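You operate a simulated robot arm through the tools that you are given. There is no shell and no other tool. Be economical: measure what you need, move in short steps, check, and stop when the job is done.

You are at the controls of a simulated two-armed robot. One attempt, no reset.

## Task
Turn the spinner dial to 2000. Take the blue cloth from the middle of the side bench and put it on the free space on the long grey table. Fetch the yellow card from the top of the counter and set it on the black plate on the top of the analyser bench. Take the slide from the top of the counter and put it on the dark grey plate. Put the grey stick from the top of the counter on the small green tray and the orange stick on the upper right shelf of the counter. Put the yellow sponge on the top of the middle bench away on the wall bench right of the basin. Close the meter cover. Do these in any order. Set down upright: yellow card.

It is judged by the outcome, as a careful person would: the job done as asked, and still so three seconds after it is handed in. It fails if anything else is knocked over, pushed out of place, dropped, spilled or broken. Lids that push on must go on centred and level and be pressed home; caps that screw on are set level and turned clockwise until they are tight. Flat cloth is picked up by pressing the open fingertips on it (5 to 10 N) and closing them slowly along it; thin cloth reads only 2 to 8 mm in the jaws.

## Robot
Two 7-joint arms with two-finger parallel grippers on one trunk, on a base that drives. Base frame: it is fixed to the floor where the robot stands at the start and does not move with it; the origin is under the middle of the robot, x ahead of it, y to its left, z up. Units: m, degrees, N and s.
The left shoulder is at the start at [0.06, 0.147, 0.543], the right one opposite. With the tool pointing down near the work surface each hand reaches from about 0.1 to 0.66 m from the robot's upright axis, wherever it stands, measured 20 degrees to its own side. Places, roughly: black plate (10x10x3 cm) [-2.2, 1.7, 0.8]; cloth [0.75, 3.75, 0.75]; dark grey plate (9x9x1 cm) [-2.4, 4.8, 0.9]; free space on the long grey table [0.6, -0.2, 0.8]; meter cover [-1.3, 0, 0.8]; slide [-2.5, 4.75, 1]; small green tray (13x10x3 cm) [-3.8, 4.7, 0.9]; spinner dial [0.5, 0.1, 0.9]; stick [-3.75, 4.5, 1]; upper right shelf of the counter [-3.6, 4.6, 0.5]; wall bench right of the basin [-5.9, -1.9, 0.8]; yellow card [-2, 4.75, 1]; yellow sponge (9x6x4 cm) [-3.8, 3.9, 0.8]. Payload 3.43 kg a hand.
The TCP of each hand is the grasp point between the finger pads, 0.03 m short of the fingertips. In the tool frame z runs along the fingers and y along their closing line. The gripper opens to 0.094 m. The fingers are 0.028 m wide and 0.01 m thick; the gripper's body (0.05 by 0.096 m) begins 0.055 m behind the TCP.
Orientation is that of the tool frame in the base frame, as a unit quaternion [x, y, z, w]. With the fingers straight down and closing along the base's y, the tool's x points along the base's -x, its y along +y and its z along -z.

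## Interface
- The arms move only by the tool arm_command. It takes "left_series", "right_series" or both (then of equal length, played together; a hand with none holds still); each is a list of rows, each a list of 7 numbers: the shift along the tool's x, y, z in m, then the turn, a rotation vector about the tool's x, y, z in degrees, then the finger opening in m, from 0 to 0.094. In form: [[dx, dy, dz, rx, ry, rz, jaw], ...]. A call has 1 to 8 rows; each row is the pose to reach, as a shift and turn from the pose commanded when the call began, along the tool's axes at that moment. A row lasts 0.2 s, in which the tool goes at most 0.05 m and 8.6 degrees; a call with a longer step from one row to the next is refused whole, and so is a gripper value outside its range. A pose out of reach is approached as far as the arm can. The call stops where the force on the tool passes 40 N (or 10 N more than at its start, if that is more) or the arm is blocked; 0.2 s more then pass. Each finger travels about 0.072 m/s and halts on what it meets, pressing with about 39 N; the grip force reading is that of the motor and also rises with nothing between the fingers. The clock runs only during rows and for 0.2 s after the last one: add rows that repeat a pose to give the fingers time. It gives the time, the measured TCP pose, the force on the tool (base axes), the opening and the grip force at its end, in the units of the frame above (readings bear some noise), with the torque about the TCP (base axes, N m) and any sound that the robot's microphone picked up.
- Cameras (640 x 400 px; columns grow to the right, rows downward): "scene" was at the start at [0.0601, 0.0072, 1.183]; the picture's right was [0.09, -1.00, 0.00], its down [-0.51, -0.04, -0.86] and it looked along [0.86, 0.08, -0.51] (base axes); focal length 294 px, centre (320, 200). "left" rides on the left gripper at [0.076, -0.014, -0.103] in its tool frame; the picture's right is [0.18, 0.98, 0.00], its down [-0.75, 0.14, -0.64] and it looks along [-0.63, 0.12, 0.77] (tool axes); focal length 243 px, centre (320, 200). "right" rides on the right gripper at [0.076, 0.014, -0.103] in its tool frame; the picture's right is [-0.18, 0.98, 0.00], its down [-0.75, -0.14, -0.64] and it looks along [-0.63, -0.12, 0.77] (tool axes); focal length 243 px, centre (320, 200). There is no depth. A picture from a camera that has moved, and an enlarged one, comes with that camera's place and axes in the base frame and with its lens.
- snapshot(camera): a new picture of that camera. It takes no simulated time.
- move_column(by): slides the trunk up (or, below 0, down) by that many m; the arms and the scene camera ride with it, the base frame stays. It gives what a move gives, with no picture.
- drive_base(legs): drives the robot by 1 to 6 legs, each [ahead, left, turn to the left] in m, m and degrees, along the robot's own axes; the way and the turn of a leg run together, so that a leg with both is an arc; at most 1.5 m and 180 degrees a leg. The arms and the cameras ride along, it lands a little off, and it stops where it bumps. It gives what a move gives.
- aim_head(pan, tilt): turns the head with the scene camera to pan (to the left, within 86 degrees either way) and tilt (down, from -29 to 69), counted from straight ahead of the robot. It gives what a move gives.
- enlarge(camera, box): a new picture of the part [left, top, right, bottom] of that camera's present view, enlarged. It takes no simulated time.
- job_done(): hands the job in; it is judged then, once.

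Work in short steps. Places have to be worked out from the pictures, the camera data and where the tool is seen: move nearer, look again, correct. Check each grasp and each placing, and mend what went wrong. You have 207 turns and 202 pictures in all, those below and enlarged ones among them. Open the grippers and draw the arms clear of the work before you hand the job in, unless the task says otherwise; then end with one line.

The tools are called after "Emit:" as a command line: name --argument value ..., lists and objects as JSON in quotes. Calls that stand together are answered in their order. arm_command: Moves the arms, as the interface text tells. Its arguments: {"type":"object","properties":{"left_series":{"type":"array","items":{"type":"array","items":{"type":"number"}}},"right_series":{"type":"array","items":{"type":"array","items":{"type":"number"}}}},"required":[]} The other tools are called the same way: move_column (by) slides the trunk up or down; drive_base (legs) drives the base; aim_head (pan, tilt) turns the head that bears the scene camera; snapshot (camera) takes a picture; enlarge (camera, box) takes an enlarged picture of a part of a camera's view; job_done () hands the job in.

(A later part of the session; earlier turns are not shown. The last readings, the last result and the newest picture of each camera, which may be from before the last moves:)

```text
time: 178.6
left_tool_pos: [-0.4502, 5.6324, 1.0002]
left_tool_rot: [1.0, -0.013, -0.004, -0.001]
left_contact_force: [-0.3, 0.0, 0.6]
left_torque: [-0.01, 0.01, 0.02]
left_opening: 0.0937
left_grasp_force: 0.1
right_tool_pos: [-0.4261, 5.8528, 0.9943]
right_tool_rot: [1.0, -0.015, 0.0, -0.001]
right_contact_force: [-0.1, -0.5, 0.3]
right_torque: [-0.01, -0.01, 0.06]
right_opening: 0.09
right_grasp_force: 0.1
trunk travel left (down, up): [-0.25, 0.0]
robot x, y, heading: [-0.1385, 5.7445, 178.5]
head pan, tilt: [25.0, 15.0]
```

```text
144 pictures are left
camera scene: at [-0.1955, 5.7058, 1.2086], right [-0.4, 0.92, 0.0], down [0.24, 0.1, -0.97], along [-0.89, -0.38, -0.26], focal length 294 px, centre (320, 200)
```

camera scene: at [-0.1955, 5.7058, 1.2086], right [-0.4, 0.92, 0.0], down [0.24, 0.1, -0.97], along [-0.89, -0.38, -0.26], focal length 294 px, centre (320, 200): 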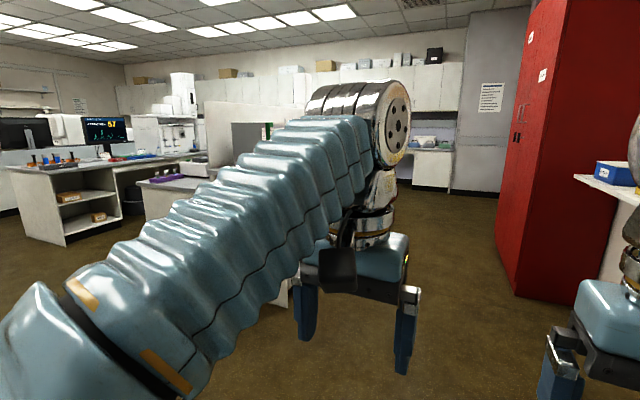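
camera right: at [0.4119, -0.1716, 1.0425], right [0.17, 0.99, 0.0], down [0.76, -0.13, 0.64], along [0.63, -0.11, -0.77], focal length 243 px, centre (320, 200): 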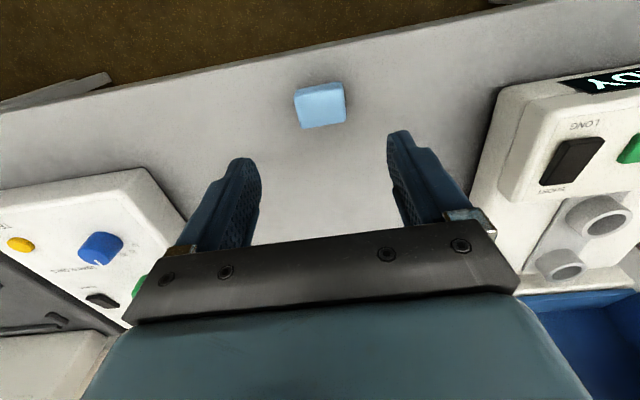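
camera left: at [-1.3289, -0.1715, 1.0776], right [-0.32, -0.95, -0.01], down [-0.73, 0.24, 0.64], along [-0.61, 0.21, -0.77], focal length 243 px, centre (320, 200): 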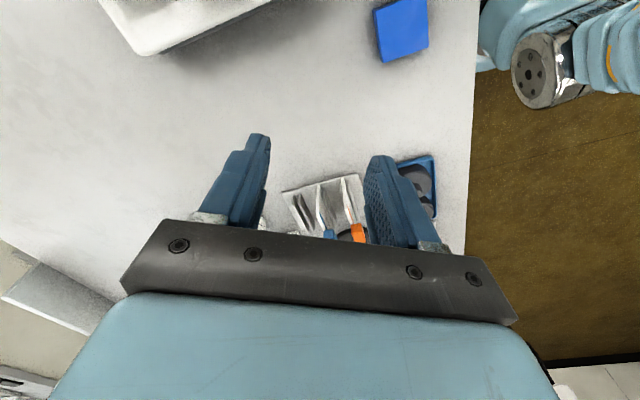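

The left arm blocks the view. I drive along the aisle to x ≈ -1.5 and turn left toward the counter.

Emit:
drive_base --legs '[[1.35, 0, 0], [0, 0, 90]]'

Emit:
aim_head --pan -15 --tilt 25

Emit:
snapshot --camera "scene"

```text
time: 189.1
left_tool_pos: [-1.3567, 5.4691, 0.9997]
left_tool_rot: [0.714, 0.7, -0.003, 0.002]
left_contact_force: [-0.8, 0.7, 0.3]
left_torque: [0.01, 0.03, 0.0]
left_opening: 0.094
left_grasp_force: 0.1
right_tool_pos: [-1.5758, 5.4908, 0.9941]
right_tool_rot: [0.717, 0.697, -0.001, -0.001]
right_contact_force: [0.8, 0.3, 0.8]
right_torque: [-0.07, 0.01, 0.01]
right_opening: 0.0899
right_grasp_force: 0.1
trunk travel left (down, up): [-0.25, 0.0]
robot x, y, heading: [-1.4694, 5.7788, -91.4]
head pan, tilt: [25.0, 15.0]
```

```text
time: 190.1
left_tool_pos: [-1.3565, 5.4697, 1.0003]
left_tool_rot: [0.714, 0.7, -0.003, 0.001]
left_contact_force: [0.1, 0.5, -0.2]
left_torque: [0.02, 0.04, 0.04]
left_opening: 0.0943
left_grasp_force: 0.0
right_tool_pos: [-1.5765, 5.4916, 0.9949]
right_tool_rot: [0.717, 0.697, -0.001, 0.0]
right_contact_force: [-0.2, -0.4, 0.7]
right_torque: [0.0, 0.02, -0.02]
right_opening: 0.0898
right_grasp_force: 0.1
trunk travel left (down, up): [-0.25, 0.0]
robot x, y, heading: [-1.4719, 5.7795, -91.4]
head pan, tilt: [-15.0, 25.0]
```

```text
143 pictures are left
camera scene: at [-1.4943, 5.7194, 1.1923], right [-0.96, 0.28, 0.0], down [0.12, 0.41, -0.91], along [-0.25, -0.87, -0.42], focal length 294 px, centre (320, 200)
```

scene: 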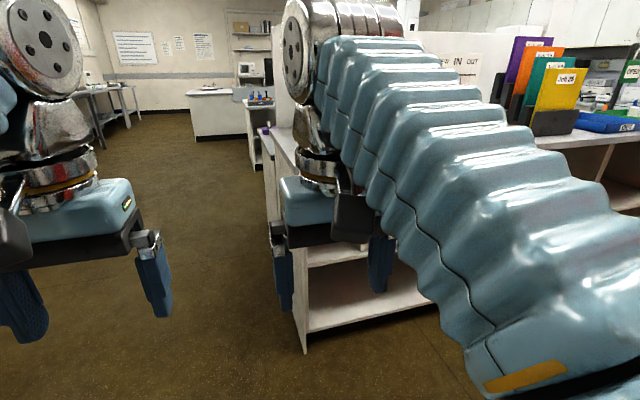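

The counter is to my right, with coloured upright cards in a holder. I strafe right to x ≈ -2.2 and look.

Emit:
drive_base --legs '[[0, -0.75, 1.4]]'

Emit:
aim_head --pan 0 --tilt 25

Emit:
snapshot --camera "scene"

```text
time: 194.2
left_tool_pos: [-2.0999, 5.4807, 0.9999]
left_tool_rot: [0.705, 0.709, -0.003, 0.001]
left_contact_force: [0.3, -0.6, 0.2]
left_torque: [0.01, 0.0, -0.02]
left_opening: 0.0938
left_grasp_force: 0.1
right_tool_pos: [-2.3201, 5.4949, 0.9938]
right_tool_rot: [0.707, 0.707, 0.0, -0.001]
right_contact_force: [-0.6, 0.4, 0.6]
right_torque: [-0.02, 0.0, 0.04]
right_opening: 0.09
right_grasp_force: 0.0
trunk travel left (down, up): [-0.25, 0.0]
robot x, y, heading: [-2.2217, 5.7853, -90.0]
head pan, tilt: [-15.0, 25.0]
```

```text
time: 195.0
left_tool_pos: [-2.0997, 5.4805, 1.0005]
left_tool_rot: [0.705, 0.709, -0.004, 0.001]
left_contact_force: [0.2, -1.1, 0.5]
left_torque: [0.03, 0.01, -0.01]
left_opening: 0.0941
left_grasp_force: 0.0
right_tool_pos: [-2.3193, 5.4954, 0.9953]
right_tool_rot: [0.708, 0.707, -0.001, -0.001]
right_contact_force: [-0.5, -0.5, 0.2]
right_torque: [0.0, 0.04, -0.01]
right_opening: 0.09
right_grasp_force: 0.0
trunk travel left (down, up): [-0.25, 0.0]
robot x, y, heading: [-2.22, 5.7868, -89.7]
head pan, tilt: [0.0, 25.0]
```

```text
142 pictures are left
camera scene: at [-2.2199, 5.7229, 1.1923], right [-1.0, 0.0, 0.0], down [0.0, 0.42, -0.91], along [0.0, -0.91, -0.42], focal length 294 px, centre (320, 200)
```

scene: 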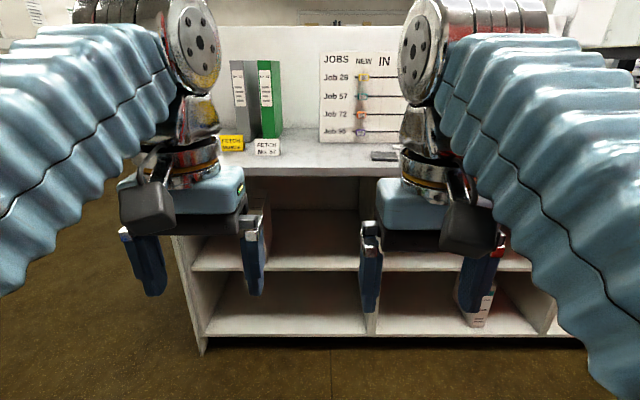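

Emit:
enlarge --camera "scene" --box '[205, 50, 405, 175]'

```text
3.20 times, centred on (305, 112) of scene
camera zoom: at [-2.2199, 5.7229, 1.1923], right [-1.0, 0.0, 0.0], down [0.0, 0.42, -0.91], along [0.0, -0.91, -0.42], focal length 942 px, centre (368, 480)
```

zoom: 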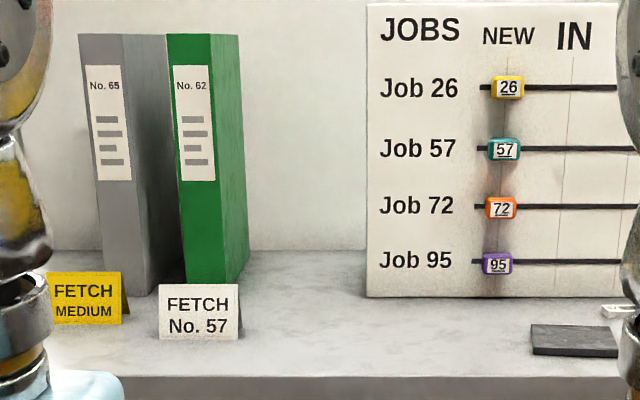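

The yellow tent card "FETCH MEDIUM" is at about x = -1.95 and the dark plate and slide are to the right. I move closer, well short of the counter edge, and look again.

Emit:
drive_base --legs '[[0.33, 0.1, 0]]'

Emit:
aim_head --pan 10 --tilt 30

Emit:
snapshot --camera "scene"

Emit:
snapshot --camera "left"

```text
time: 197.2
left_tool_pos: [-1.9959, 5.1582, 1.0004]
left_tool_rot: [0.705, 0.709, -0.003, 0.002]
left_contact_force: [0.1, -0.3, -0.1]
left_torque: [-0.02, 0.0, 0.01]
left_opening: 0.094
left_grasp_force: 0.0
right_tool_pos: [-2.2154, 5.1745, 0.9937]
right_tool_rot: [0.707, 0.707, -0.001, -0.001]
right_contact_force: [0.7, -0.7, -0.4]
right_torque: [0.01, -0.05, 0.01]
right_opening: 0.0899
right_grasp_force: 0.0
trunk travel left (down, up): [-0.25, 0.0]
robot x, y, heading: [-2.1182, 5.4659, -89.8]
head pan, tilt: [0.0, 25.0]
```

```text
time: 197.9
left_tool_pos: [-1.9954, 5.1572, 0.9994]
left_tool_rot: [0.705, 0.709, -0.003, 0.002]
left_contact_force: [0.3, 0.5, 0.4]
left_torque: [0.02, 0.0, -0.02]
left_opening: 0.094
left_grasp_force: 0.1
right_tool_pos: [-2.2148, 5.1744, 0.9941]
right_tool_rot: [0.708, 0.707, 0.0, 0.0]
right_contact_force: [0.6, 0.0, -0.7]
right_torque: [-0.03, 0.0, 0.0]
right_opening: 0.09
right_grasp_force: 0.0
trunk travel left (down, up): [-0.25, 0.0]
robot x, y, heading: [-2.1186, 5.4662, -89.8]
head pan, tilt: [10.0, 30.0]
```

```text
140 pictures are left
camera scene: at [-2.0998, 5.4046, 1.1844], right [-0.98, -0.18, 0.0], down [-0.09, 0.49, -0.87], along [0.15, -0.85, -0.5], focal length 294 px, centre (320, 200)
```

scene: 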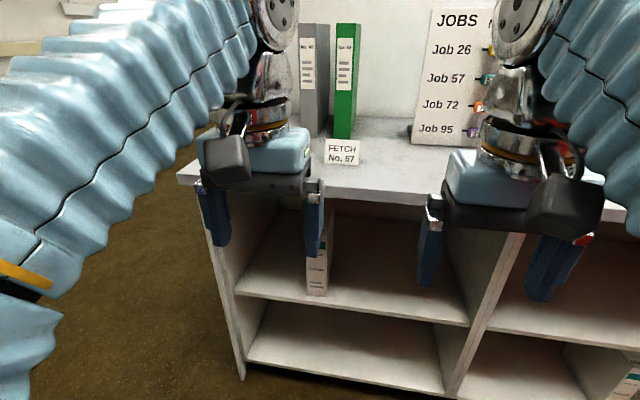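

```text
139 pictures are left
camera left: at [-2.0105, 5.234, 1.1022], right [0.98, 0.19, 0.0], down [0.15, -0.75, 0.65], along [0.12, -0.64, -0.76], focal length 243 px, centre (320, 200)
```

left: 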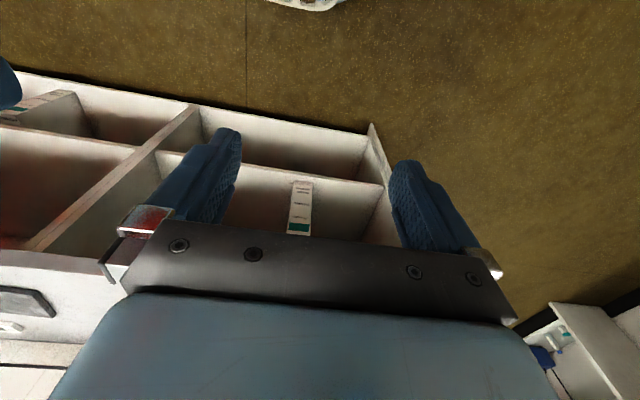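

The counter top is at z ≈ 0.912 and the yellow tent card at about x = -1.912, y = 4.70 (0.05 tall), free in front. I drive nearer and slightly left, keeping hands high.

Emit:
drive_base --legs '[[0.25, 0.05, 0]]'

Emit:
aim_head --pan 10 --tilt 45

Emit:
snapshot --camera "scene"

Emit:
snapshot --camera "left"

```text
time: 199.8
left_tool_pos: [-1.9439, 4.9054, 1.0001]
left_tool_rot: [0.705, 0.709, -0.004, 0.002]
left_contact_force: [0.5, -0.3, 0.5]
left_torque: [0.01, 0.01, -0.01]
left_opening: 0.0939
left_grasp_force: 0.1
right_tool_pos: [-2.1638, 4.9222, 0.9944]
right_tool_rot: [0.708, 0.706, 0.0, -0.001]
right_contact_force: [0.1, 0.8, 0.8]
right_torque: [-0.02, 0.0, 0.0]
right_opening: 0.09
right_grasp_force: 0.0
trunk travel left (down, up): [-0.25, 0.0]
robot x, y, heading: [-2.0641, 5.2107, -89.7]
head pan, tilt: [10.0, 30.0]
```

```text
time: 200.5
left_tool_pos: [-1.9433, 4.9062, 0.9997]
left_tool_rot: [0.705, 0.709, -0.003, 0.001]
left_contact_force: [1.1, 0.1, 0.5]
left_torque: [0.02, 0.02, -0.01]
left_opening: 0.0939
left_grasp_force: 0.1
right_tool_pos: [-2.1629, 4.922, 0.9939]
right_tool_rot: [0.708, 0.707, 0.0, -0.001]
right_contact_force: [-0.8, -0.4, 0.3]
right_torque: [0.01, 0.02, -0.02]
right_opening: 0.0898
right_grasp_force: 0.0
trunk travel left (down, up): [-0.25, 0.0]
robot x, y, heading: [-2.0646, 5.2131, -89.9]
head pan, tilt: [10.0, 45.0]
```

```text
138 pictures are left
camera scene: at [-2.0501, 5.1613, 1.1618], right [-0.98, -0.18, 0.0], down [-0.12, 0.7, -0.71], along [0.12, -0.7, -0.71], focal length 294 px, centre (320, 200)
```

scene: 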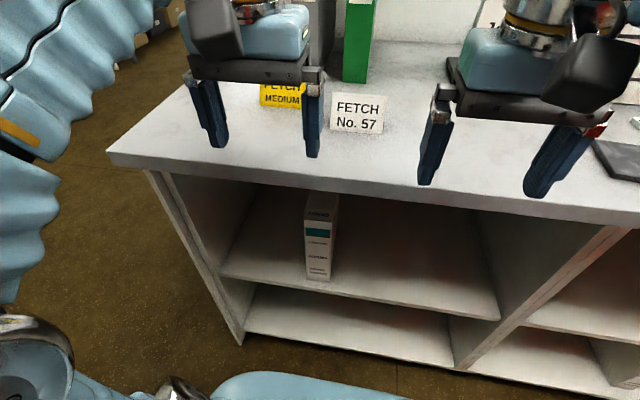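

```text
137 pictures are left
camera left: at [-1.9595, 4.9817, 1.1022], right [0.98, 0.19, 0.0], down [0.15, -0.75, 0.65], along [0.12, -0.64, -0.76], focal length 243 px, centre (320, 200)
```

left: 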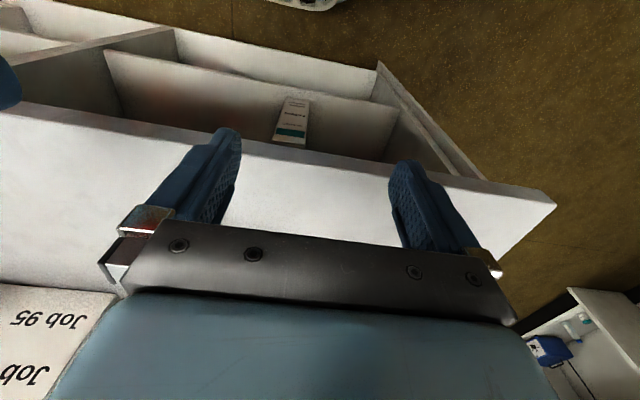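

I zoom in to measure the yellow card's width and yaw.

Emit:
enlarge --camera "scene" --box '[230, 60, 410, 172]'

```text
3.56 times, centred on (320, 116) of scene
camera zoom: at [-2.0501, 5.1613, 1.1618], right [-0.98, -0.18, 0.0], down [-0.12, 0.7, -0.71], along [0.12, -0.7, -0.71], focal length 1047 px, centre (320, 499)
```

zoom: 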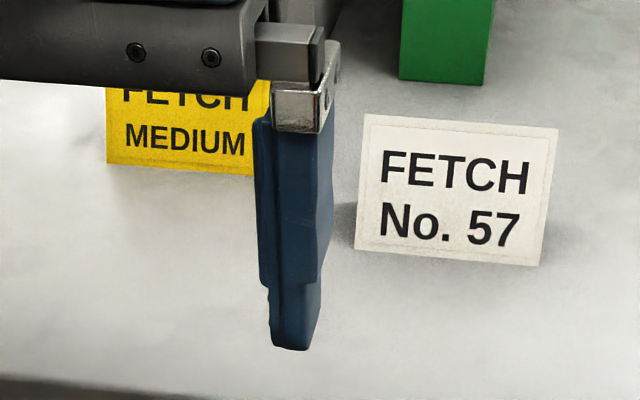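

The card is square to me: x from -1.865 to -1.944 (centre -1.9045), front at y 4.70. I bring the left hand in front of it, fingers pitched 25° forward for reach and low enough to straddle it.

Emit:
arm_command --left_series '[[-0.02, 0.015, 0.0, 0, -8.3, 0, 0.094], [-0.045, 0.03, 0.01, 0, -16.6, 0, 0.094], [-0.075, 0.0385, 0.03, 0, -25, 0, 0.094], [-0.106, 0.0385, 0.043, 0, -25, 0, 0.094], [-0.106, 0.0385, 0.043, 0, -25, 0, 0.094]]'

Emit:
snapshot --camera "left"

Emit:
snapshot --camera "scene"

```text
time: 201.7
left_tool_pos: [-1.9046, 4.7994, 0.9564]
left_tool_rot: [0.688, 0.692, -0.156, 0.155]
left_contact_force: [-0.2, -0.4, 1.0]
left_torque: [-0.01, 0.02, -0.01]
left_opening: 0.094
left_grasp_force: 0.0
right_tool_pos: [-2.164, 4.9218, 0.994]
right_tool_rot: [0.708, 0.706, 0.0, -0.001]
right_contact_force: [0.4, 0.0, -0.5]
right_torque: [0.04, -0.02, -0.01]
right_opening: 0.09
right_grasp_force: 0.1
trunk travel left (down, up): [-0.25, 0.0]
robot x, y, heading: [-2.0656, 5.2131, -90.1]
head pan, tilt: [10.0, 45.0]
```

```text
135 pictures are left
camera left: at [-1.9202, 4.9113, 1.0168], right [0.98, 0.17, -0.08], down [0.14, -0.4, 0.9], along [0.12, -0.9, -0.42], focal length 243 px, centre (320, 200)
```

left: 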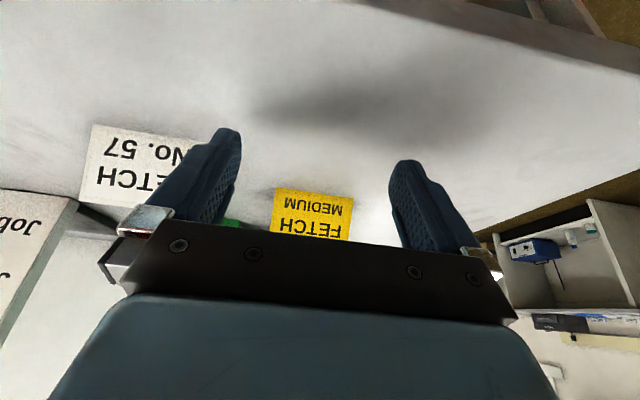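

```text
134 pictures are left
camera scene: at [-2.05, 5.1611, 1.1617], right [-0.98, -0.18, 0.0], down [-0.12, 0.7, -0.71], along [0.12, -0.7, -0.71], focal length 294 px, centre (320, 200)
```

scene: 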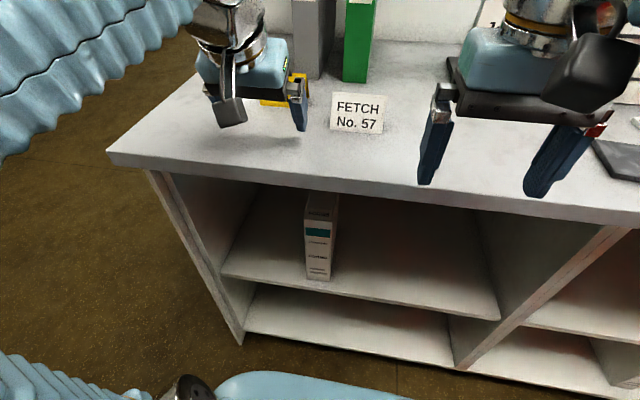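

The left camera puts the card centre at x ≈ -1.900, so I shift 3.5 mm and advance 9 cm to straddle it.

Emit:
arm_command --left_series '[[-0.027, 0.0035, 0.0127, 0, 0, 0, 0.094], [-0.054, 0.0035, 0.0254, 0, 0, 0, 0.094], [-0.0815, 0.0035, 0.038, 0, 0, 0, 0.094], [-0.0815, 0.0035, 0.038, 0, 0, 0, 0.094]]'

Emit:
snapshot --camera "left"

```text
time: 202.7
left_tool_pos: [-1.9025, 4.7095, 0.9591]
left_tool_rot: [0.688, 0.692, -0.155, 0.155]
left_contact_force: [-0.9, 0.2, -0.3]
left_torque: [-0.04, 0.01, 0.03]
left_opening: 0.094
left_grasp_force: 0.0
right_tool_pos: [-2.1633, 4.9221, 0.9939]
right_tool_rot: [0.708, 0.706, 0.0, -0.001]
right_contact_force: [-0.2, -0.5, -1.0]
right_torque: [0.02, -0.02, -0.01]
right_opening: 0.0902
right_grasp_force: 0.1
trunk travel left (down, up): [-0.25, 0.0]
robot x, y, heading: [-2.0692, 5.2112, -89.9]
head pan, tilt: [10.0, 45.0]
```

```text
133 pictures are left
camera left: at [-1.9173, 4.8221, 1.0183], right [0.98, 0.17, -0.08], down [0.14, -0.41, 0.9], along [0.12, -0.9, -0.42], focal length 243 px, centre (320, 200)
```

left: 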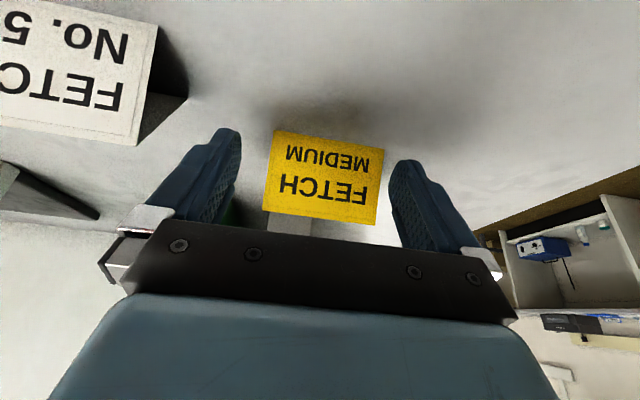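

The fingers straddle the card, which sits slightly toward +x. I shift 4 mm, advance 1.8 cm and close gently.

Emit:
arm_command --left_series '[[0, 0.005, 0, 0, 0, 0, 0.094], [-0.0163, 0.005, 0.0076, 0, 0, 0, 0.094], [-0.0163, 0.005, 0.0076, 0, 0, 0, 0.094], [-0.0163, 0.005, 0.0076, 0, 0, 0, 0.085], [-0.0163, 0.005, 0.0076, 0, 0, 0, 0.077], [-0.0163, 0.005, 0.0076, 0, 0, 0, 0.072], [-0.0163, 0.005, 0.0076, 0, 0, 0, 0.07]]'

Emit:
snapshot --camera "left"

```text
time: 204.3
left_tool_pos: [-1.8959, 4.6919, 0.9583]
left_tool_rot: [0.688, 0.692, -0.155, 0.155]
left_contact_force: [-0.6, 0.2, 0.4]
left_torque: [0.01, -0.03, 0.02]
left_opening: 0.0698
left_grasp_force: 0.0
right_tool_pos: [-2.1626, 4.9226, 0.9941]
right_tool_rot: [0.708, 0.707, -0.001, -0.001]
right_contact_force: [-0.2, -0.2, -0.9]
right_torque: [0.02, -0.01, -0.04]
right_opening: 0.0898
right_grasp_force: 0.0
trunk travel left (down, up): [-0.25, 0.0]
robot x, y, heading: [-2.0664, 5.2118, -89.9]
head pan, tilt: [10.0, 45.0]
```

```text
132 pictures are left
camera left: at [-1.9108, 4.8044, 1.0185], right [0.98, 0.17, -0.08], down [0.14, -0.41, 0.9], along [0.12, -0.9, -0.42], focal length 243 px, centre (320, 200)
```

left: 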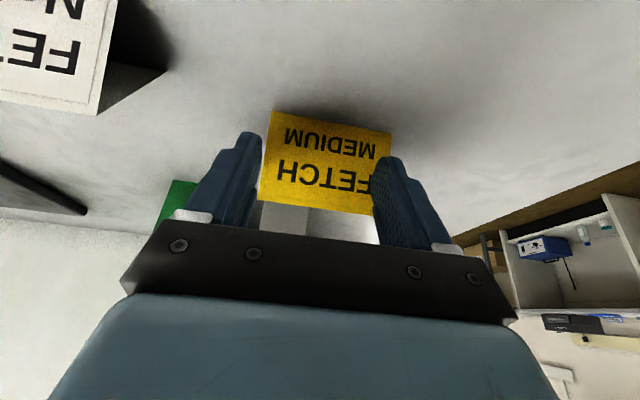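

The card is about 2.5 cm farther and the counter about 1 cm lower than I took them: the card front is at y ≈ 4.677, z ≈ 0.90. I open fully, shift 3 mm, then advance and lower.

Emit:
arm_command --left_series '[[0, 0.001, 0, 0, 0, 0, 0.085], [0, 0.003, 0, 0, 0, 0, 0.094], [0, 0.003, 0, 0, 0, 0, 0.094], [-0.014, 0.003, 0.011, 0, 0, 0, 0.094], [-0.0283, 0.003, 0.022, 0, 0, 0, 0.094], [-0.0283, 0.003, 0.022, 0, 0, 0, 0.094]]'

Emit:
snapshot --camera "left"

Emit:
enlarge --camera "scene" --box '[190, 0, 390, 140]'

```text
time: 205.7
left_tool_pos: [-1.8932, 4.6573, 0.9499]
left_tool_rot: [0.688, 0.692, -0.155, 0.155]
left_contact_force: [0.8, -0.5, 0.3]
left_torque: [-0.01, -0.03, -0.02]
left_opening: 0.094
left_grasp_force: 0.1
right_tool_pos: [-2.1636, 4.9208, 0.994]
right_tool_rot: [0.708, 0.706, 0.0, -0.001]
right_contact_force: [-0.6, 1.3, -0.2]
right_torque: [0.02, -0.03, -0.02]
right_opening: 0.0901
right_grasp_force: 0.1
trunk travel left (down, up): [-0.25, 0.0]
robot x, y, heading: [-2.0651, 5.2122, -89.9]
head pan, tilt: [10.0, 45.0]
```

```text
131 pictures are left
camera left: at [-1.9079, 4.7689, 1.0105], right [0.98, 0.17, -0.08], down [0.14, -0.41, 0.9], along [0.12, -0.9, -0.42], focal length 243 px, centre (320, 200)
```

left: 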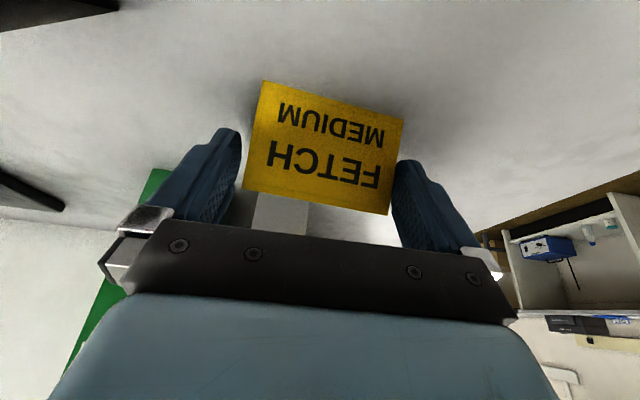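

```text
2.86 times, centred on (290, 70) of scene
camera zoom: at [-2.0502, 5.1611, 1.1617], right [-0.98, -0.18, 0.0], down [-0.12, 0.7, -0.71], along [0.12, -0.7, -0.71], focal length 841 px, centre (406, 571)
```

zoom: 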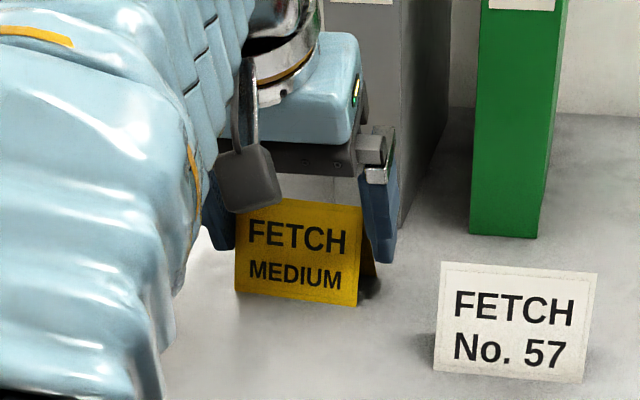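

Now the fingers straddle the card ends. I close on it slowly.

Emit:
arm_command --left_series '[[0, 0, 0, 0, 0, 0, 0.086], [0, 0, 0, 0, 0, 0, 0.08], [0, 0, 0, 0, 0, 0, 0.075], [0, 0, 0, 0, 0, 0, 0.07], [0, 0, 0, 0, 0, 0, 0.068]]'

Emit:
snapshot --camera "left"

```text
time: 206.9
left_tool_pos: [-1.8928, 4.6587, 0.9502]
left_tool_rot: [0.688, 0.692, -0.156, 0.156]
left_contact_force: [-0.1, -1.5, 1.6]
left_torque: [-0.01, 0.06, 0.02]
left_opening: 0.0851
left_grasp_force: 38.5
right_tool_pos: [-2.164, 4.9224, 0.9937]
right_tool_rot: [0.707, 0.707, 0.0, -0.001]
right_contact_force: [0.4, 0.0, 0.1]
right_torque: [0.03, 0.04, 0.01]
right_opening: 0.0901
right_grasp_force: 0.2
trunk travel left (down, up): [-0.25, 0.0]
robot x, y, heading: [-2.0668, 5.216, -89.6]
head pan, tilt: [10.0, 45.0]
```

```text
129 pictures are left
camera left: at [-1.9079, 4.7693, 1.0108], right [0.98, 0.17, -0.08], down [0.14, -0.4, 0.9], along [0.12, -0.9, -0.42], focal length 243 px, centre (320, 200)
```

left: 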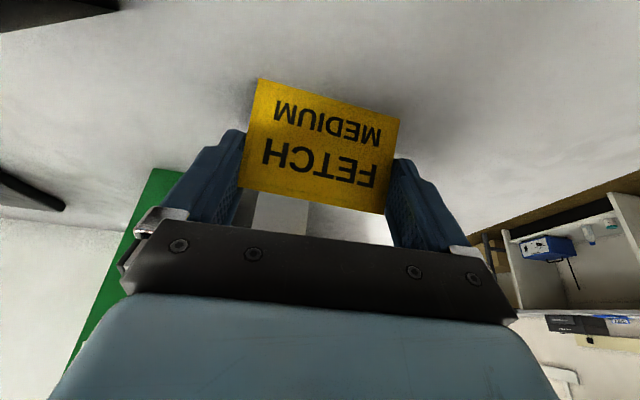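

The card is gripped at 85 mm. I lift 3 cm first, then draw back over the counter.

Emit:
arm_command --left_series '[[-0.0063, 0, -0.0136, 0, 0, 0, 0.068], [-0.0127, 0, -0.0272, 0, 0, 0, 0.068], [0.015, 0, -0.04, 0, 0, 0, 0.068], [0.0326, 0, -0.0483, 0, 0, 0, 0.068], [0.075, 0, -0.066, 0, 0, 0, 0.068]]'

Emit:
snapshot --camera "left"

Emit:
snapshot --camera "scene"

```text
time: 208.1
left_tool_pos: [-1.8952, 4.7528, 0.9792]
left_tool_rot: [0.687, 0.692, -0.155, 0.155]
left_contact_force: [-0.8, -0.1, -0.5]
left_torque: [0.01, -0.01, -0.01]
left_opening: 0.0846
left_grasp_force: 38.7
right_tool_pos: [-2.1637, 4.9221, 0.9937]
right_tool_rot: [0.707, 0.707, 0.0, -0.001]
right_contact_force: [-0.6, 0.2, 0.1]
right_torque: [-0.02, 0.02, 0.0]
right_opening: 0.0898
right_grasp_force: 0.1
trunk travel left (down, up): [-0.25, 0.0]
robot x, y, heading: [-2.0663, 5.2109, -89.8]
head pan, tilt: [10.0, 45.0]
```

```text
128 pictures are left
camera left: at [-1.9108, 4.8636, 1.039], right [0.98, 0.17, -0.08], down [0.14, -0.41, 0.9], along [0.12, -0.9, -0.42], focal length 243 px, centre (320, 200)
```

left: 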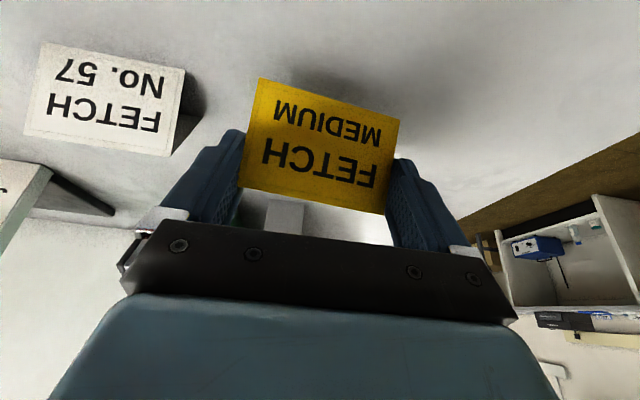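

```text
127 pictures are left
camera scene: at [-2.0501, 5.1609, 1.1617], right [-0.98, -0.18, 0.0], down [-0.12, 0.7, -0.71], along [0.12, -0.7, -0.71], focal length 294 px, centre (320, 200)
```

scene: 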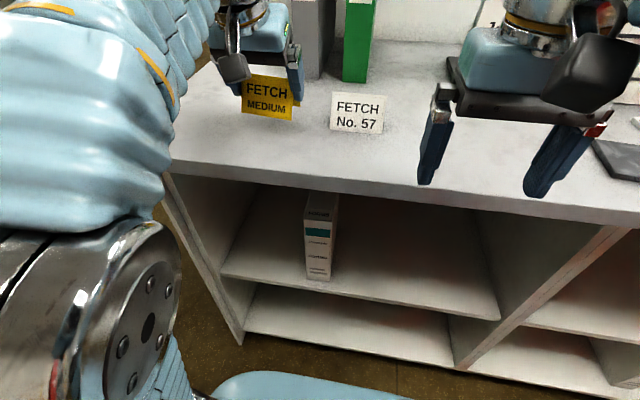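

The card is held well. I retract the left hand, and then strafe right to handle the slide with the right hand while here.

Emit:
arm_command --left_series '[[0.03, 0, -0.02, 0, 0, 0, 0.068], [0.07, 0.0, -0.035, 0, 0, 0, 0.068], [0.11, 0.0, -0.05, 0, 0, 0, 0.068], [0.13, 0.0, -0.06, 0, 0, 0, 0.068]]'

Emit:
drive_base --legs '[[0, -0.28, 0]]'

Emit:
aim_head --pan -15 --tilt 45

Emit:
snapshot --camera "scene"

Emit:
snapshot --camera "right"

```text
time: 209.1
left_tool_pos: [-1.8949, 4.8963, 0.977]
left_tool_rot: [0.688, 0.692, -0.155, 0.155]
left_contact_force: [0.2, 0.9, -0.2]
left_torque: [0.0, -0.02, -0.02]
left_opening: 0.0846
left_grasp_force: 39.1
right_tool_pos: [-2.1637, 4.9226, 0.9937]
right_tool_rot: [0.708, 0.707, -0.001, -0.001]
right_contact_force: [-0.1, -0.7, 0.0]
right_torque: [-0.04, 0.0, 0.04]
right_opening: 0.09
right_grasp_force: 0.1
trunk travel left (down, up): [-0.25, 0.0]
robot x, y, heading: [-2.0675, 5.2105, -89.9]
head pan, tilt: [10.0, 45.0]
```

```text
time: 211.1
left_tool_pos: [-2.1728, 4.8943, 0.9774]
left_tool_rot: [0.687, 0.693, -0.155, 0.156]
left_contact_force: [0.4, 0.0, -0.3]
left_torque: [-0.01, 0.04, 0.03]
left_opening: 0.0847
left_grasp_force: 38.7
right_tool_pos: [-2.4415, 4.9197, 0.9942]
right_tool_rot: [0.707, 0.708, 0.0, -0.001]
right_contact_force: [0.6, -0.2, 0.3]
right_torque: [-0.03, 0.02, -0.02]
right_opening: 0.0899
right_grasp_force: 0.1
trunk travel left (down, up): [-0.25, 0.0]
robot x, y, heading: [-2.3423, 5.2076, -89.9]
head pan, tilt: [10.0, 45.0]
```

```text
time: 211.9
left_tool_pos: [-2.1724, 4.8943, 0.978]
left_tool_rot: [0.687, 0.693, -0.155, 0.156]
left_contact_force: [0.0, 0.4, -0.2]
left_torque: [-0.01, -0.02, -0.02]
left_opening: 0.0847
left_grasp_force: 39.0
right_tool_pos: [-2.4406, 4.9206, 0.9947]
right_tool_rot: [0.707, 0.708, 0.0, -0.001]
right_contact_force: [0.8, -0.1, 0.1]
right_torque: [0.0, 0.01, -0.01]
right_opening: 0.09
right_grasp_force: 0.2
trunk travel left (down, up): [-0.25, 0.0]
robot x, y, heading: [-2.3404, 5.2097, -89.6]
head pan, tilt: [-15.0, 45.0]
```

```text
126 pictures are left
camera scene: at [-2.3625, 5.1618, 1.1617], right [-0.97, 0.25, 0.0], down [0.18, 0.68, -0.71], along [-0.18, -0.68, -0.71], focal length 294 px, centre (320, 200)
```

scene: 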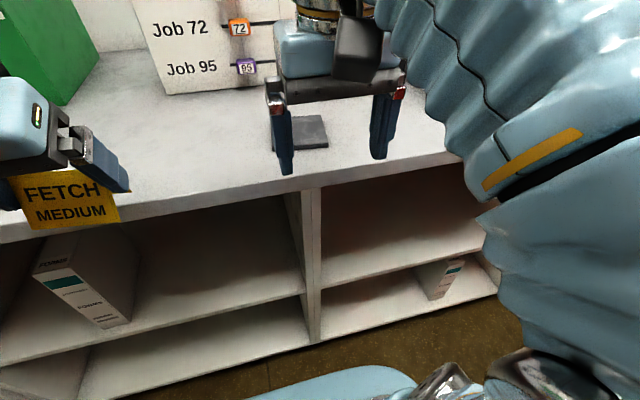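

```text
125 pictures are left
camera right: at [-2.4264, 4.9972, 1.0954], right [0.98, -0.18, 0.0], down [-0.14, -0.75, 0.64], along [-0.12, -0.63, -0.77], focal length 243 px, centre (320, 200)
```

right: 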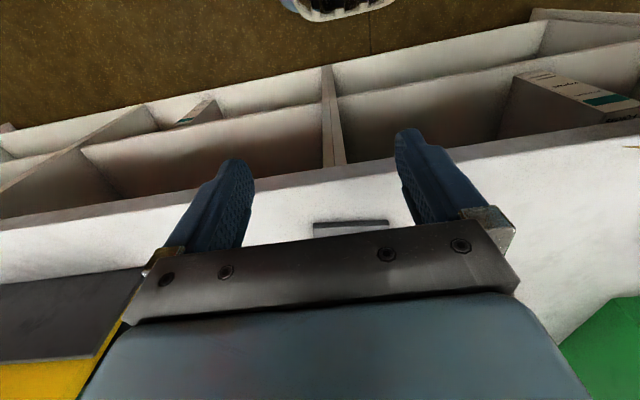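

The hand hides the slide. I pitch the right hand forward 25° so its camera looks along the counter.

Emit:
arm_command --right_series '[[0.0, 0, -0.003, 0, -8.3, 0, 0.09], [0, 0, -0.006, 0, -16.6, 0, 0.09], [0, 0, -0.01, 0, -25, 0, 0.09], [0, 0, -0.01, 0, -25, 0, 0.09]]'

Emit:
snapshot --camera "right"

Emit:
snapshot --camera "scene"

```text
time: 212.9
left_tool_pos: [-2.1723, 4.8962, 0.9774]
left_tool_rot: [0.687, 0.692, -0.156, 0.155]
left_contact_force: [0.1, -0.7, -0.7]
left_torque: [-0.03, 0.01, 0.0]
left_opening: 0.0847
left_grasp_force: 38.9
right_tool_pos: [-2.4408, 4.9218, 1.0039]
right_tool_rot: [0.69, 0.69, -0.155, 0.153]
right_contact_force: [-0.7, 0.1, -0.1]
right_torque: [-0.02, -0.02, 0.01]
right_opening: 0.0902
right_grasp_force: 0.0
trunk travel left (down, up): [-0.25, 0.0]
robot x, y, heading: [-2.343, 5.2075, -89.5]
head pan, tilt: [-15.0, 45.0]
```

```text
124 pictures are left
camera right: at [-2.4264, 5.0337, 1.0637], right [0.98, -0.17, 0.08], down [-0.14, -0.41, 0.9], along [-0.12, -0.9, -0.43], focal length 243 px, centre (320, 200)
```

right: 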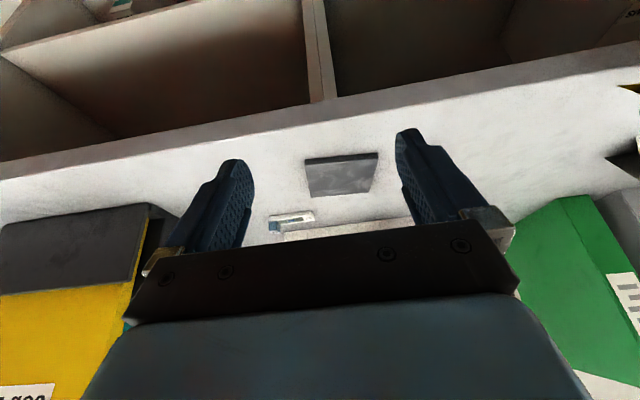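

```text
123 pictures are left
camera scene: at [-2.3626, 5.1619, 1.1617], right [-0.97, 0.25, 0.0], down [0.18, 0.68, -0.71], along [-0.18, -0.68, -0.71], focal length 294 px, centre (320, 200)
```

scene: 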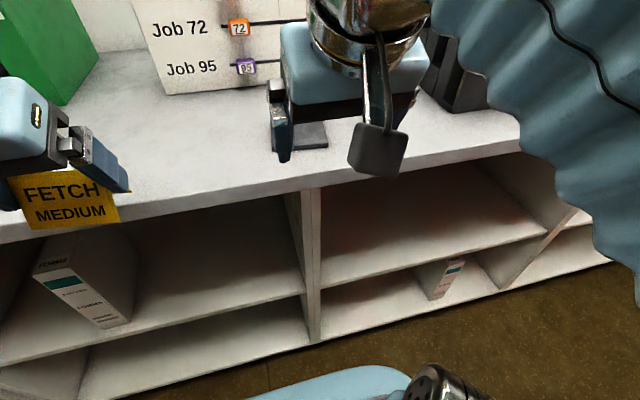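

Emit:
enlarge --camera "right" --box '[240, 140, 420, 252]'

```text
3.56 times, centred on (330, 196) of right
camera zoom: at [-2.4264, 5.0337, 1.0637], right [0.98, -0.17, 0.08], down [-0.14, -0.41, 0.9], along [-0.12, -0.9, -0.43], focal length 863 px, centre (284, 214)
```

zoom: 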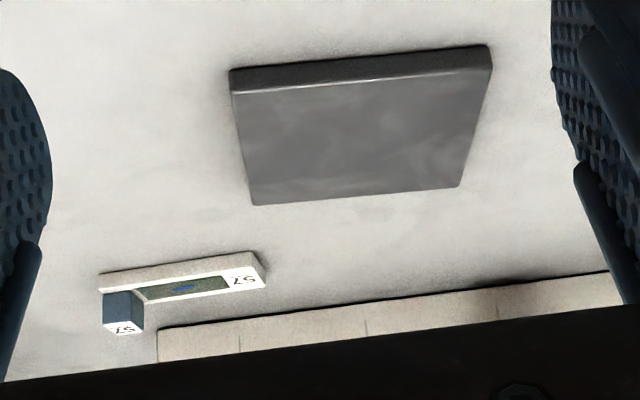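

The slide (80 mm long, raised block marked 57 at its -x end) lies at about x -2.49 to -2.57, y ≈ 4.65; the dark plate centre is about (-2.437, 4.768). I strafe right and a little nearer.

Emit:
drive_base --legs '[[0.015, -0.12, -0.4]]'

Emit:
aim_head --pan 0 --tilt 40

Emit:
snapshot --camera "scene"

Emit:
snapshot --camera "right"

```text
time: 214.2
left_tool_pos: [-2.2929, 4.8792, 0.9776]
left_tool_rot: [0.689, 0.69, -0.156, 0.155]
left_contact_force: [-0.3, -0.4, 0.1]
left_torque: [0.01, 0.02, 0.0]
left_opening: 0.0847
left_grasp_force: 38.1
right_tool_pos: [-2.5614, 4.9071, 1.0051]
right_tool_rot: [0.692, 0.688, -0.155, 0.152]
right_contact_force: [-0.6, 1.0, 0.3]
right_torque: [0.01, 0.04, -0.01]
right_opening: 0.0901
right_grasp_force: 0.1
trunk travel left (down, up): [-0.25, 0.0]
robot x, y, heading: [-2.4619, 5.1975, -90.0]
head pan, tilt: [-15.0, 45.0]
```

```text
time: 215.0
left_tool_pos: [-2.2917, 4.88, 0.9771]
left_tool_rot: [0.69, 0.69, -0.156, 0.155]
left_contact_force: [-0.2, 0.9, 1.0]
left_torque: [-0.01, 0.03, -0.03]
left_opening: 0.0847
left_grasp_force: 39.2
right_tool_pos: [-2.562, 4.9075, 1.0045]
right_tool_rot: [0.692, 0.688, -0.154, 0.152]
right_contact_force: [0.4, 0.4, 0.9]
right_torque: [0.03, 0.0, -0.01]
right_opening: 0.09
right_grasp_force: 0.1
trunk travel left (down, up): [-0.25, 0.0]
robot x, y, heading: [-2.462, 5.1945, -89.8]
head pan, tilt: [0.0, 40.0]
```

```text
121 pictures are left
camera scene: at [-2.4612, 5.1407, 1.169], right [-1.0, 0.0, 0.0], down [0.0, 0.64, -0.77], along [0.0, -0.77, -0.64], focal length 294 px, centre (320, 200)
```

scene: 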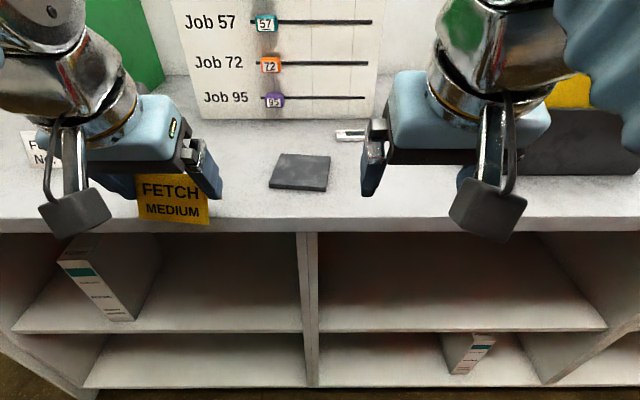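

```text
120 pictures are left
camera right: at [-2.5467, 5.0193, 1.0638], right [0.98, -0.17, 0.08], down [-0.14, -0.41, 0.9], along [-0.12, -0.9, -0.43], focal length 243 px, centre (320, 200)
```

right: 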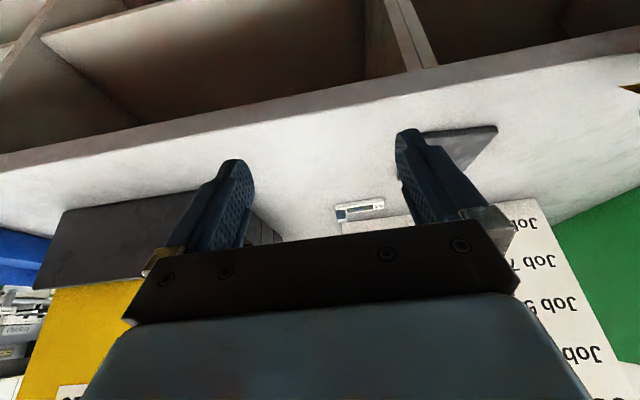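

Both views put the block at about (-2.560, 4.645). I move the right hand above and just short of it, reducing the pitch to 12°.

Emit:
arm_command --right_series '[[-0.037, 0, 0.024, 0, 4, 0, 0.08], [-0.074, 0, 0.048, 0, 8, 0, 0.07], [-0.111, 0, 0.072, 0, 13, 0, 0.07], [-0.148, 0, 0.096, 0, 13, 0, 0.07], [-0.1866, 0.001, 0.12, 0, 13, 0, 0.07], [-0.1866, 0.001, 0.12, 0, 13, 0, 0.07]]'

Emit:
snapshot --camera "right"

```text
time: 216.4
left_tool_pos: [-2.293, 4.8781, 0.9782]
left_tool_rot: [0.689, 0.69, -0.155, 0.155]
left_contact_force: [-1.1, -1.2, 0.3]
left_torque: [0.02, 0.01, 0.02]
left_opening: 0.0845
left_grasp_force: 38.7
right_tool_pos: [-2.5605, 4.6874, 0.9728]
right_tool_rot: [0.705, 0.702, -0.074, 0.072]
right_contact_force: [0.5, 0.3, -0.2]
right_torque: [0.03, -0.02, 0.02]
right_opening: 0.0702
right_grasp_force: 0.0
trunk travel left (down, up): [-0.25, 0.0]
robot x, y, heading: [-2.4604, 5.1968, -90.0]
head pan, tilt: [0.0, 40.0]
```

```text
119 pictures are left
camera right: at [-2.5476, 4.783, 1.0554], right [0.98, -0.18, 0.04], down [-0.14, -0.6, 0.78], along [-0.12, -0.78, -0.62], focal length 243 px, centre (320, 200)
```

right: 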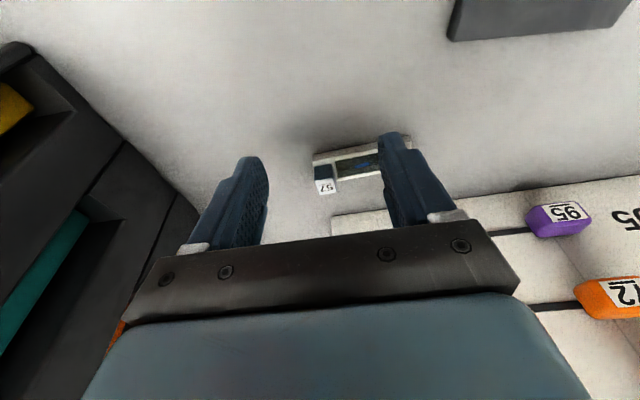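

The block is at about (-2.566, 4.633). I centre on it and lower so the tips stay just above the slide body.

Emit:
arm_command --right_series '[[-0.03, -0.005, 0.008, 0, 0, 0, 0.06], [-0.04, -0.005, 0.025, 0, 0, 0, 0.055], [-0.04, -0.005, 0.036, 0, 0, 0, 0.055], [-0.04, -0.005, 0.036, 0, 0, 0, 0.055]]'

Emit:
enlarge --camera "right" --box '[200, 80, 440, 240]'

```text
time: 217.4
left_tool_pos: [-2.2923, 4.8784, 0.978]
left_tool_rot: [0.689, 0.69, -0.157, 0.155]
left_contact_force: [0.2, 0.5, 0.4]
left_torque: [0.01, 0.01, -0.02]
left_opening: 0.0845
left_grasp_force: 38.8
right_tool_pos: [-2.5672, 4.6411, 0.9459]
right_tool_rot: [0.705, 0.701, -0.075, 0.073]
right_contact_force: [-0.6, -0.8, 0.0]
right_torque: [0.02, 0.02, 0.02]
right_opening: 0.0552
right_grasp_force: 0.0
trunk travel left (down, up): [-0.25, 0.0]
robot x, y, heading: [-2.4599, 5.1974, -90.4]
head pan, tilt: [0.0, 40.0]
```

```text
2.50 times, centred on (320, 160) of right
camera zoom: at [-2.5524, 4.7377, 1.0296], right [0.98, -0.19, 0.04], down [-0.14, -0.6, 0.78], along [-0.12, -0.78, -0.62], focal length 606 px, centre (320, 300)
```

zoom: 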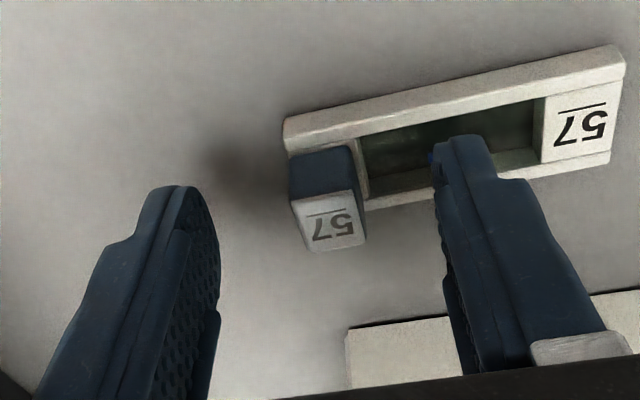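

The block is between the fingertips. I lower 2 mm, nudge 3 mm farther and close.

Emit:
arm_command --right_series '[[-0.0025, 0, 0.003, 0, 0, 0, 0.055], [-0.0025, 0, 0.003, 0, 0, 0, 0.04], [-0.0025, 0, 0.003, 0, 0, 0, 0.03], [-0.0025, 0, 0.003, 0, 0, 0, 0.02], [-0.0025, 0, 0.003, 0, 0, 0, 0.01], [-0.0025, 0, 0.003, 0, 0, 0, 0.01]]'

Emit:
enlarge --camera "right" --box '[200, 80, 440, 240]'

```text
time: 218.8
left_tool_pos: [-2.2919, 4.8788, 0.9764]
left_tool_rot: [0.689, 0.69, -0.156, 0.155]
left_contact_force: [0.5, 0.9, -0.3]
left_torque: [0.01, 0.0, 0.03]
left_opening: 0.0846
left_grasp_force: 38.7
right_tool_pos: [-2.5669, 4.6378, 0.9451]
right_tool_rot: [0.705, 0.701, -0.075, 0.073]
right_contact_force: [-0.4, -0.4, 0.2]
right_torque: [0.04, 0.0, -0.02]
right_opening: 0.0143
right_grasp_force: 39.1
trunk travel left (down, up): [-0.25, 0.0]
robot x, y, heading: [-2.4635, 5.1953, -90.1]
head pan, tilt: [0.0, 40.0]
```

```text
2.50 times, centred on (320, 160) of right
camera zoom: at [-2.5526, 4.7342, 1.0279], right [0.98, -0.19, 0.04], down [-0.14, -0.6, 0.78], along [-0.12, -0.78, -0.62], focal length 606 px, centre (320, 300)
```

zoom: 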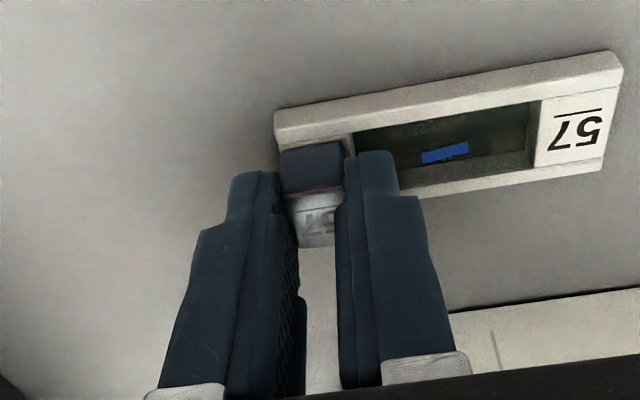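

The block is gripped (14 mm). I lift 4 cm and check that the slide comes along level.

Emit:
arm_command --right_series '[[-0.002, 0, -0.01, 0, 0, 0, 0.005], [-0.005, 0, -0.025, 0, 0, 0, 0.005], [-0.0083, 0, -0.039, 0, 0, 0, 0.005], [-0.0083, 0, -0.039, 0, 0, 0, 0.005]]'

Emit:
snapshot --camera "right"

Emit:
snapshot --camera "scene"

```text
time: 219.8
left_tool_pos: [-2.292, 4.8806, 0.9778]
left_tool_rot: [0.689, 0.691, -0.156, 0.155]
left_contact_force: [0.1, -0.7, -1.1]
left_torque: [0.0, 0.0, 0.0]
left_opening: 0.0844
left_grasp_force: 38.9
right_tool_pos: [-2.5672, 4.6575, 0.9709]
right_tool_rot: [0.705, 0.701, -0.074, 0.074]
right_contact_force: [0.2, 0.2, 0.5]
right_torque: [-0.01, -0.03, -0.01]
right_opening: 0.0144
right_grasp_force: 39.0
right hand out of reach, approached as far as the arm can: row 1, 2, 3, 4
trunk travel left (down, up): [-0.25, 0.0]
robot x, y, heading: [-2.4622, 5.1995, -90.1]
head pan, tilt: [0.0, 40.0]
```

```text
116 pictures are left
camera right: at [-2.552, 4.7528, 1.0546], right [0.98, -0.19, 0.04], down [-0.14, -0.6, 0.79], along [-0.12, -0.78, -0.62], focal length 243 px, centre (320, 200)
```

right: 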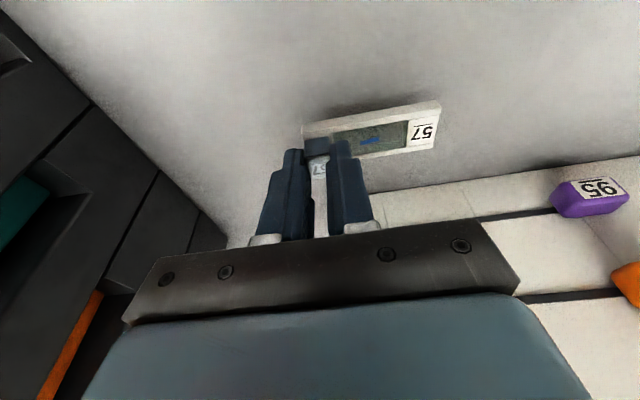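

```text
115 pictures are left
camera scene: at [-2.4611, 5.1406, 1.169], right [-1.0, 0.0, 0.0], down [0.0, 0.64, -0.77], along [0.0, -0.77, -0.64], focal length 294 px, centre (320, 200)
```

scene: 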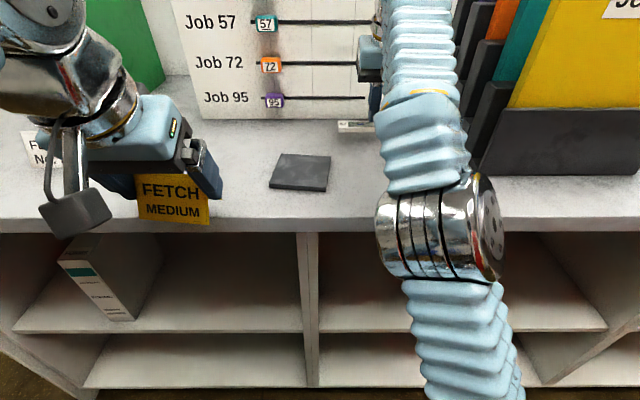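

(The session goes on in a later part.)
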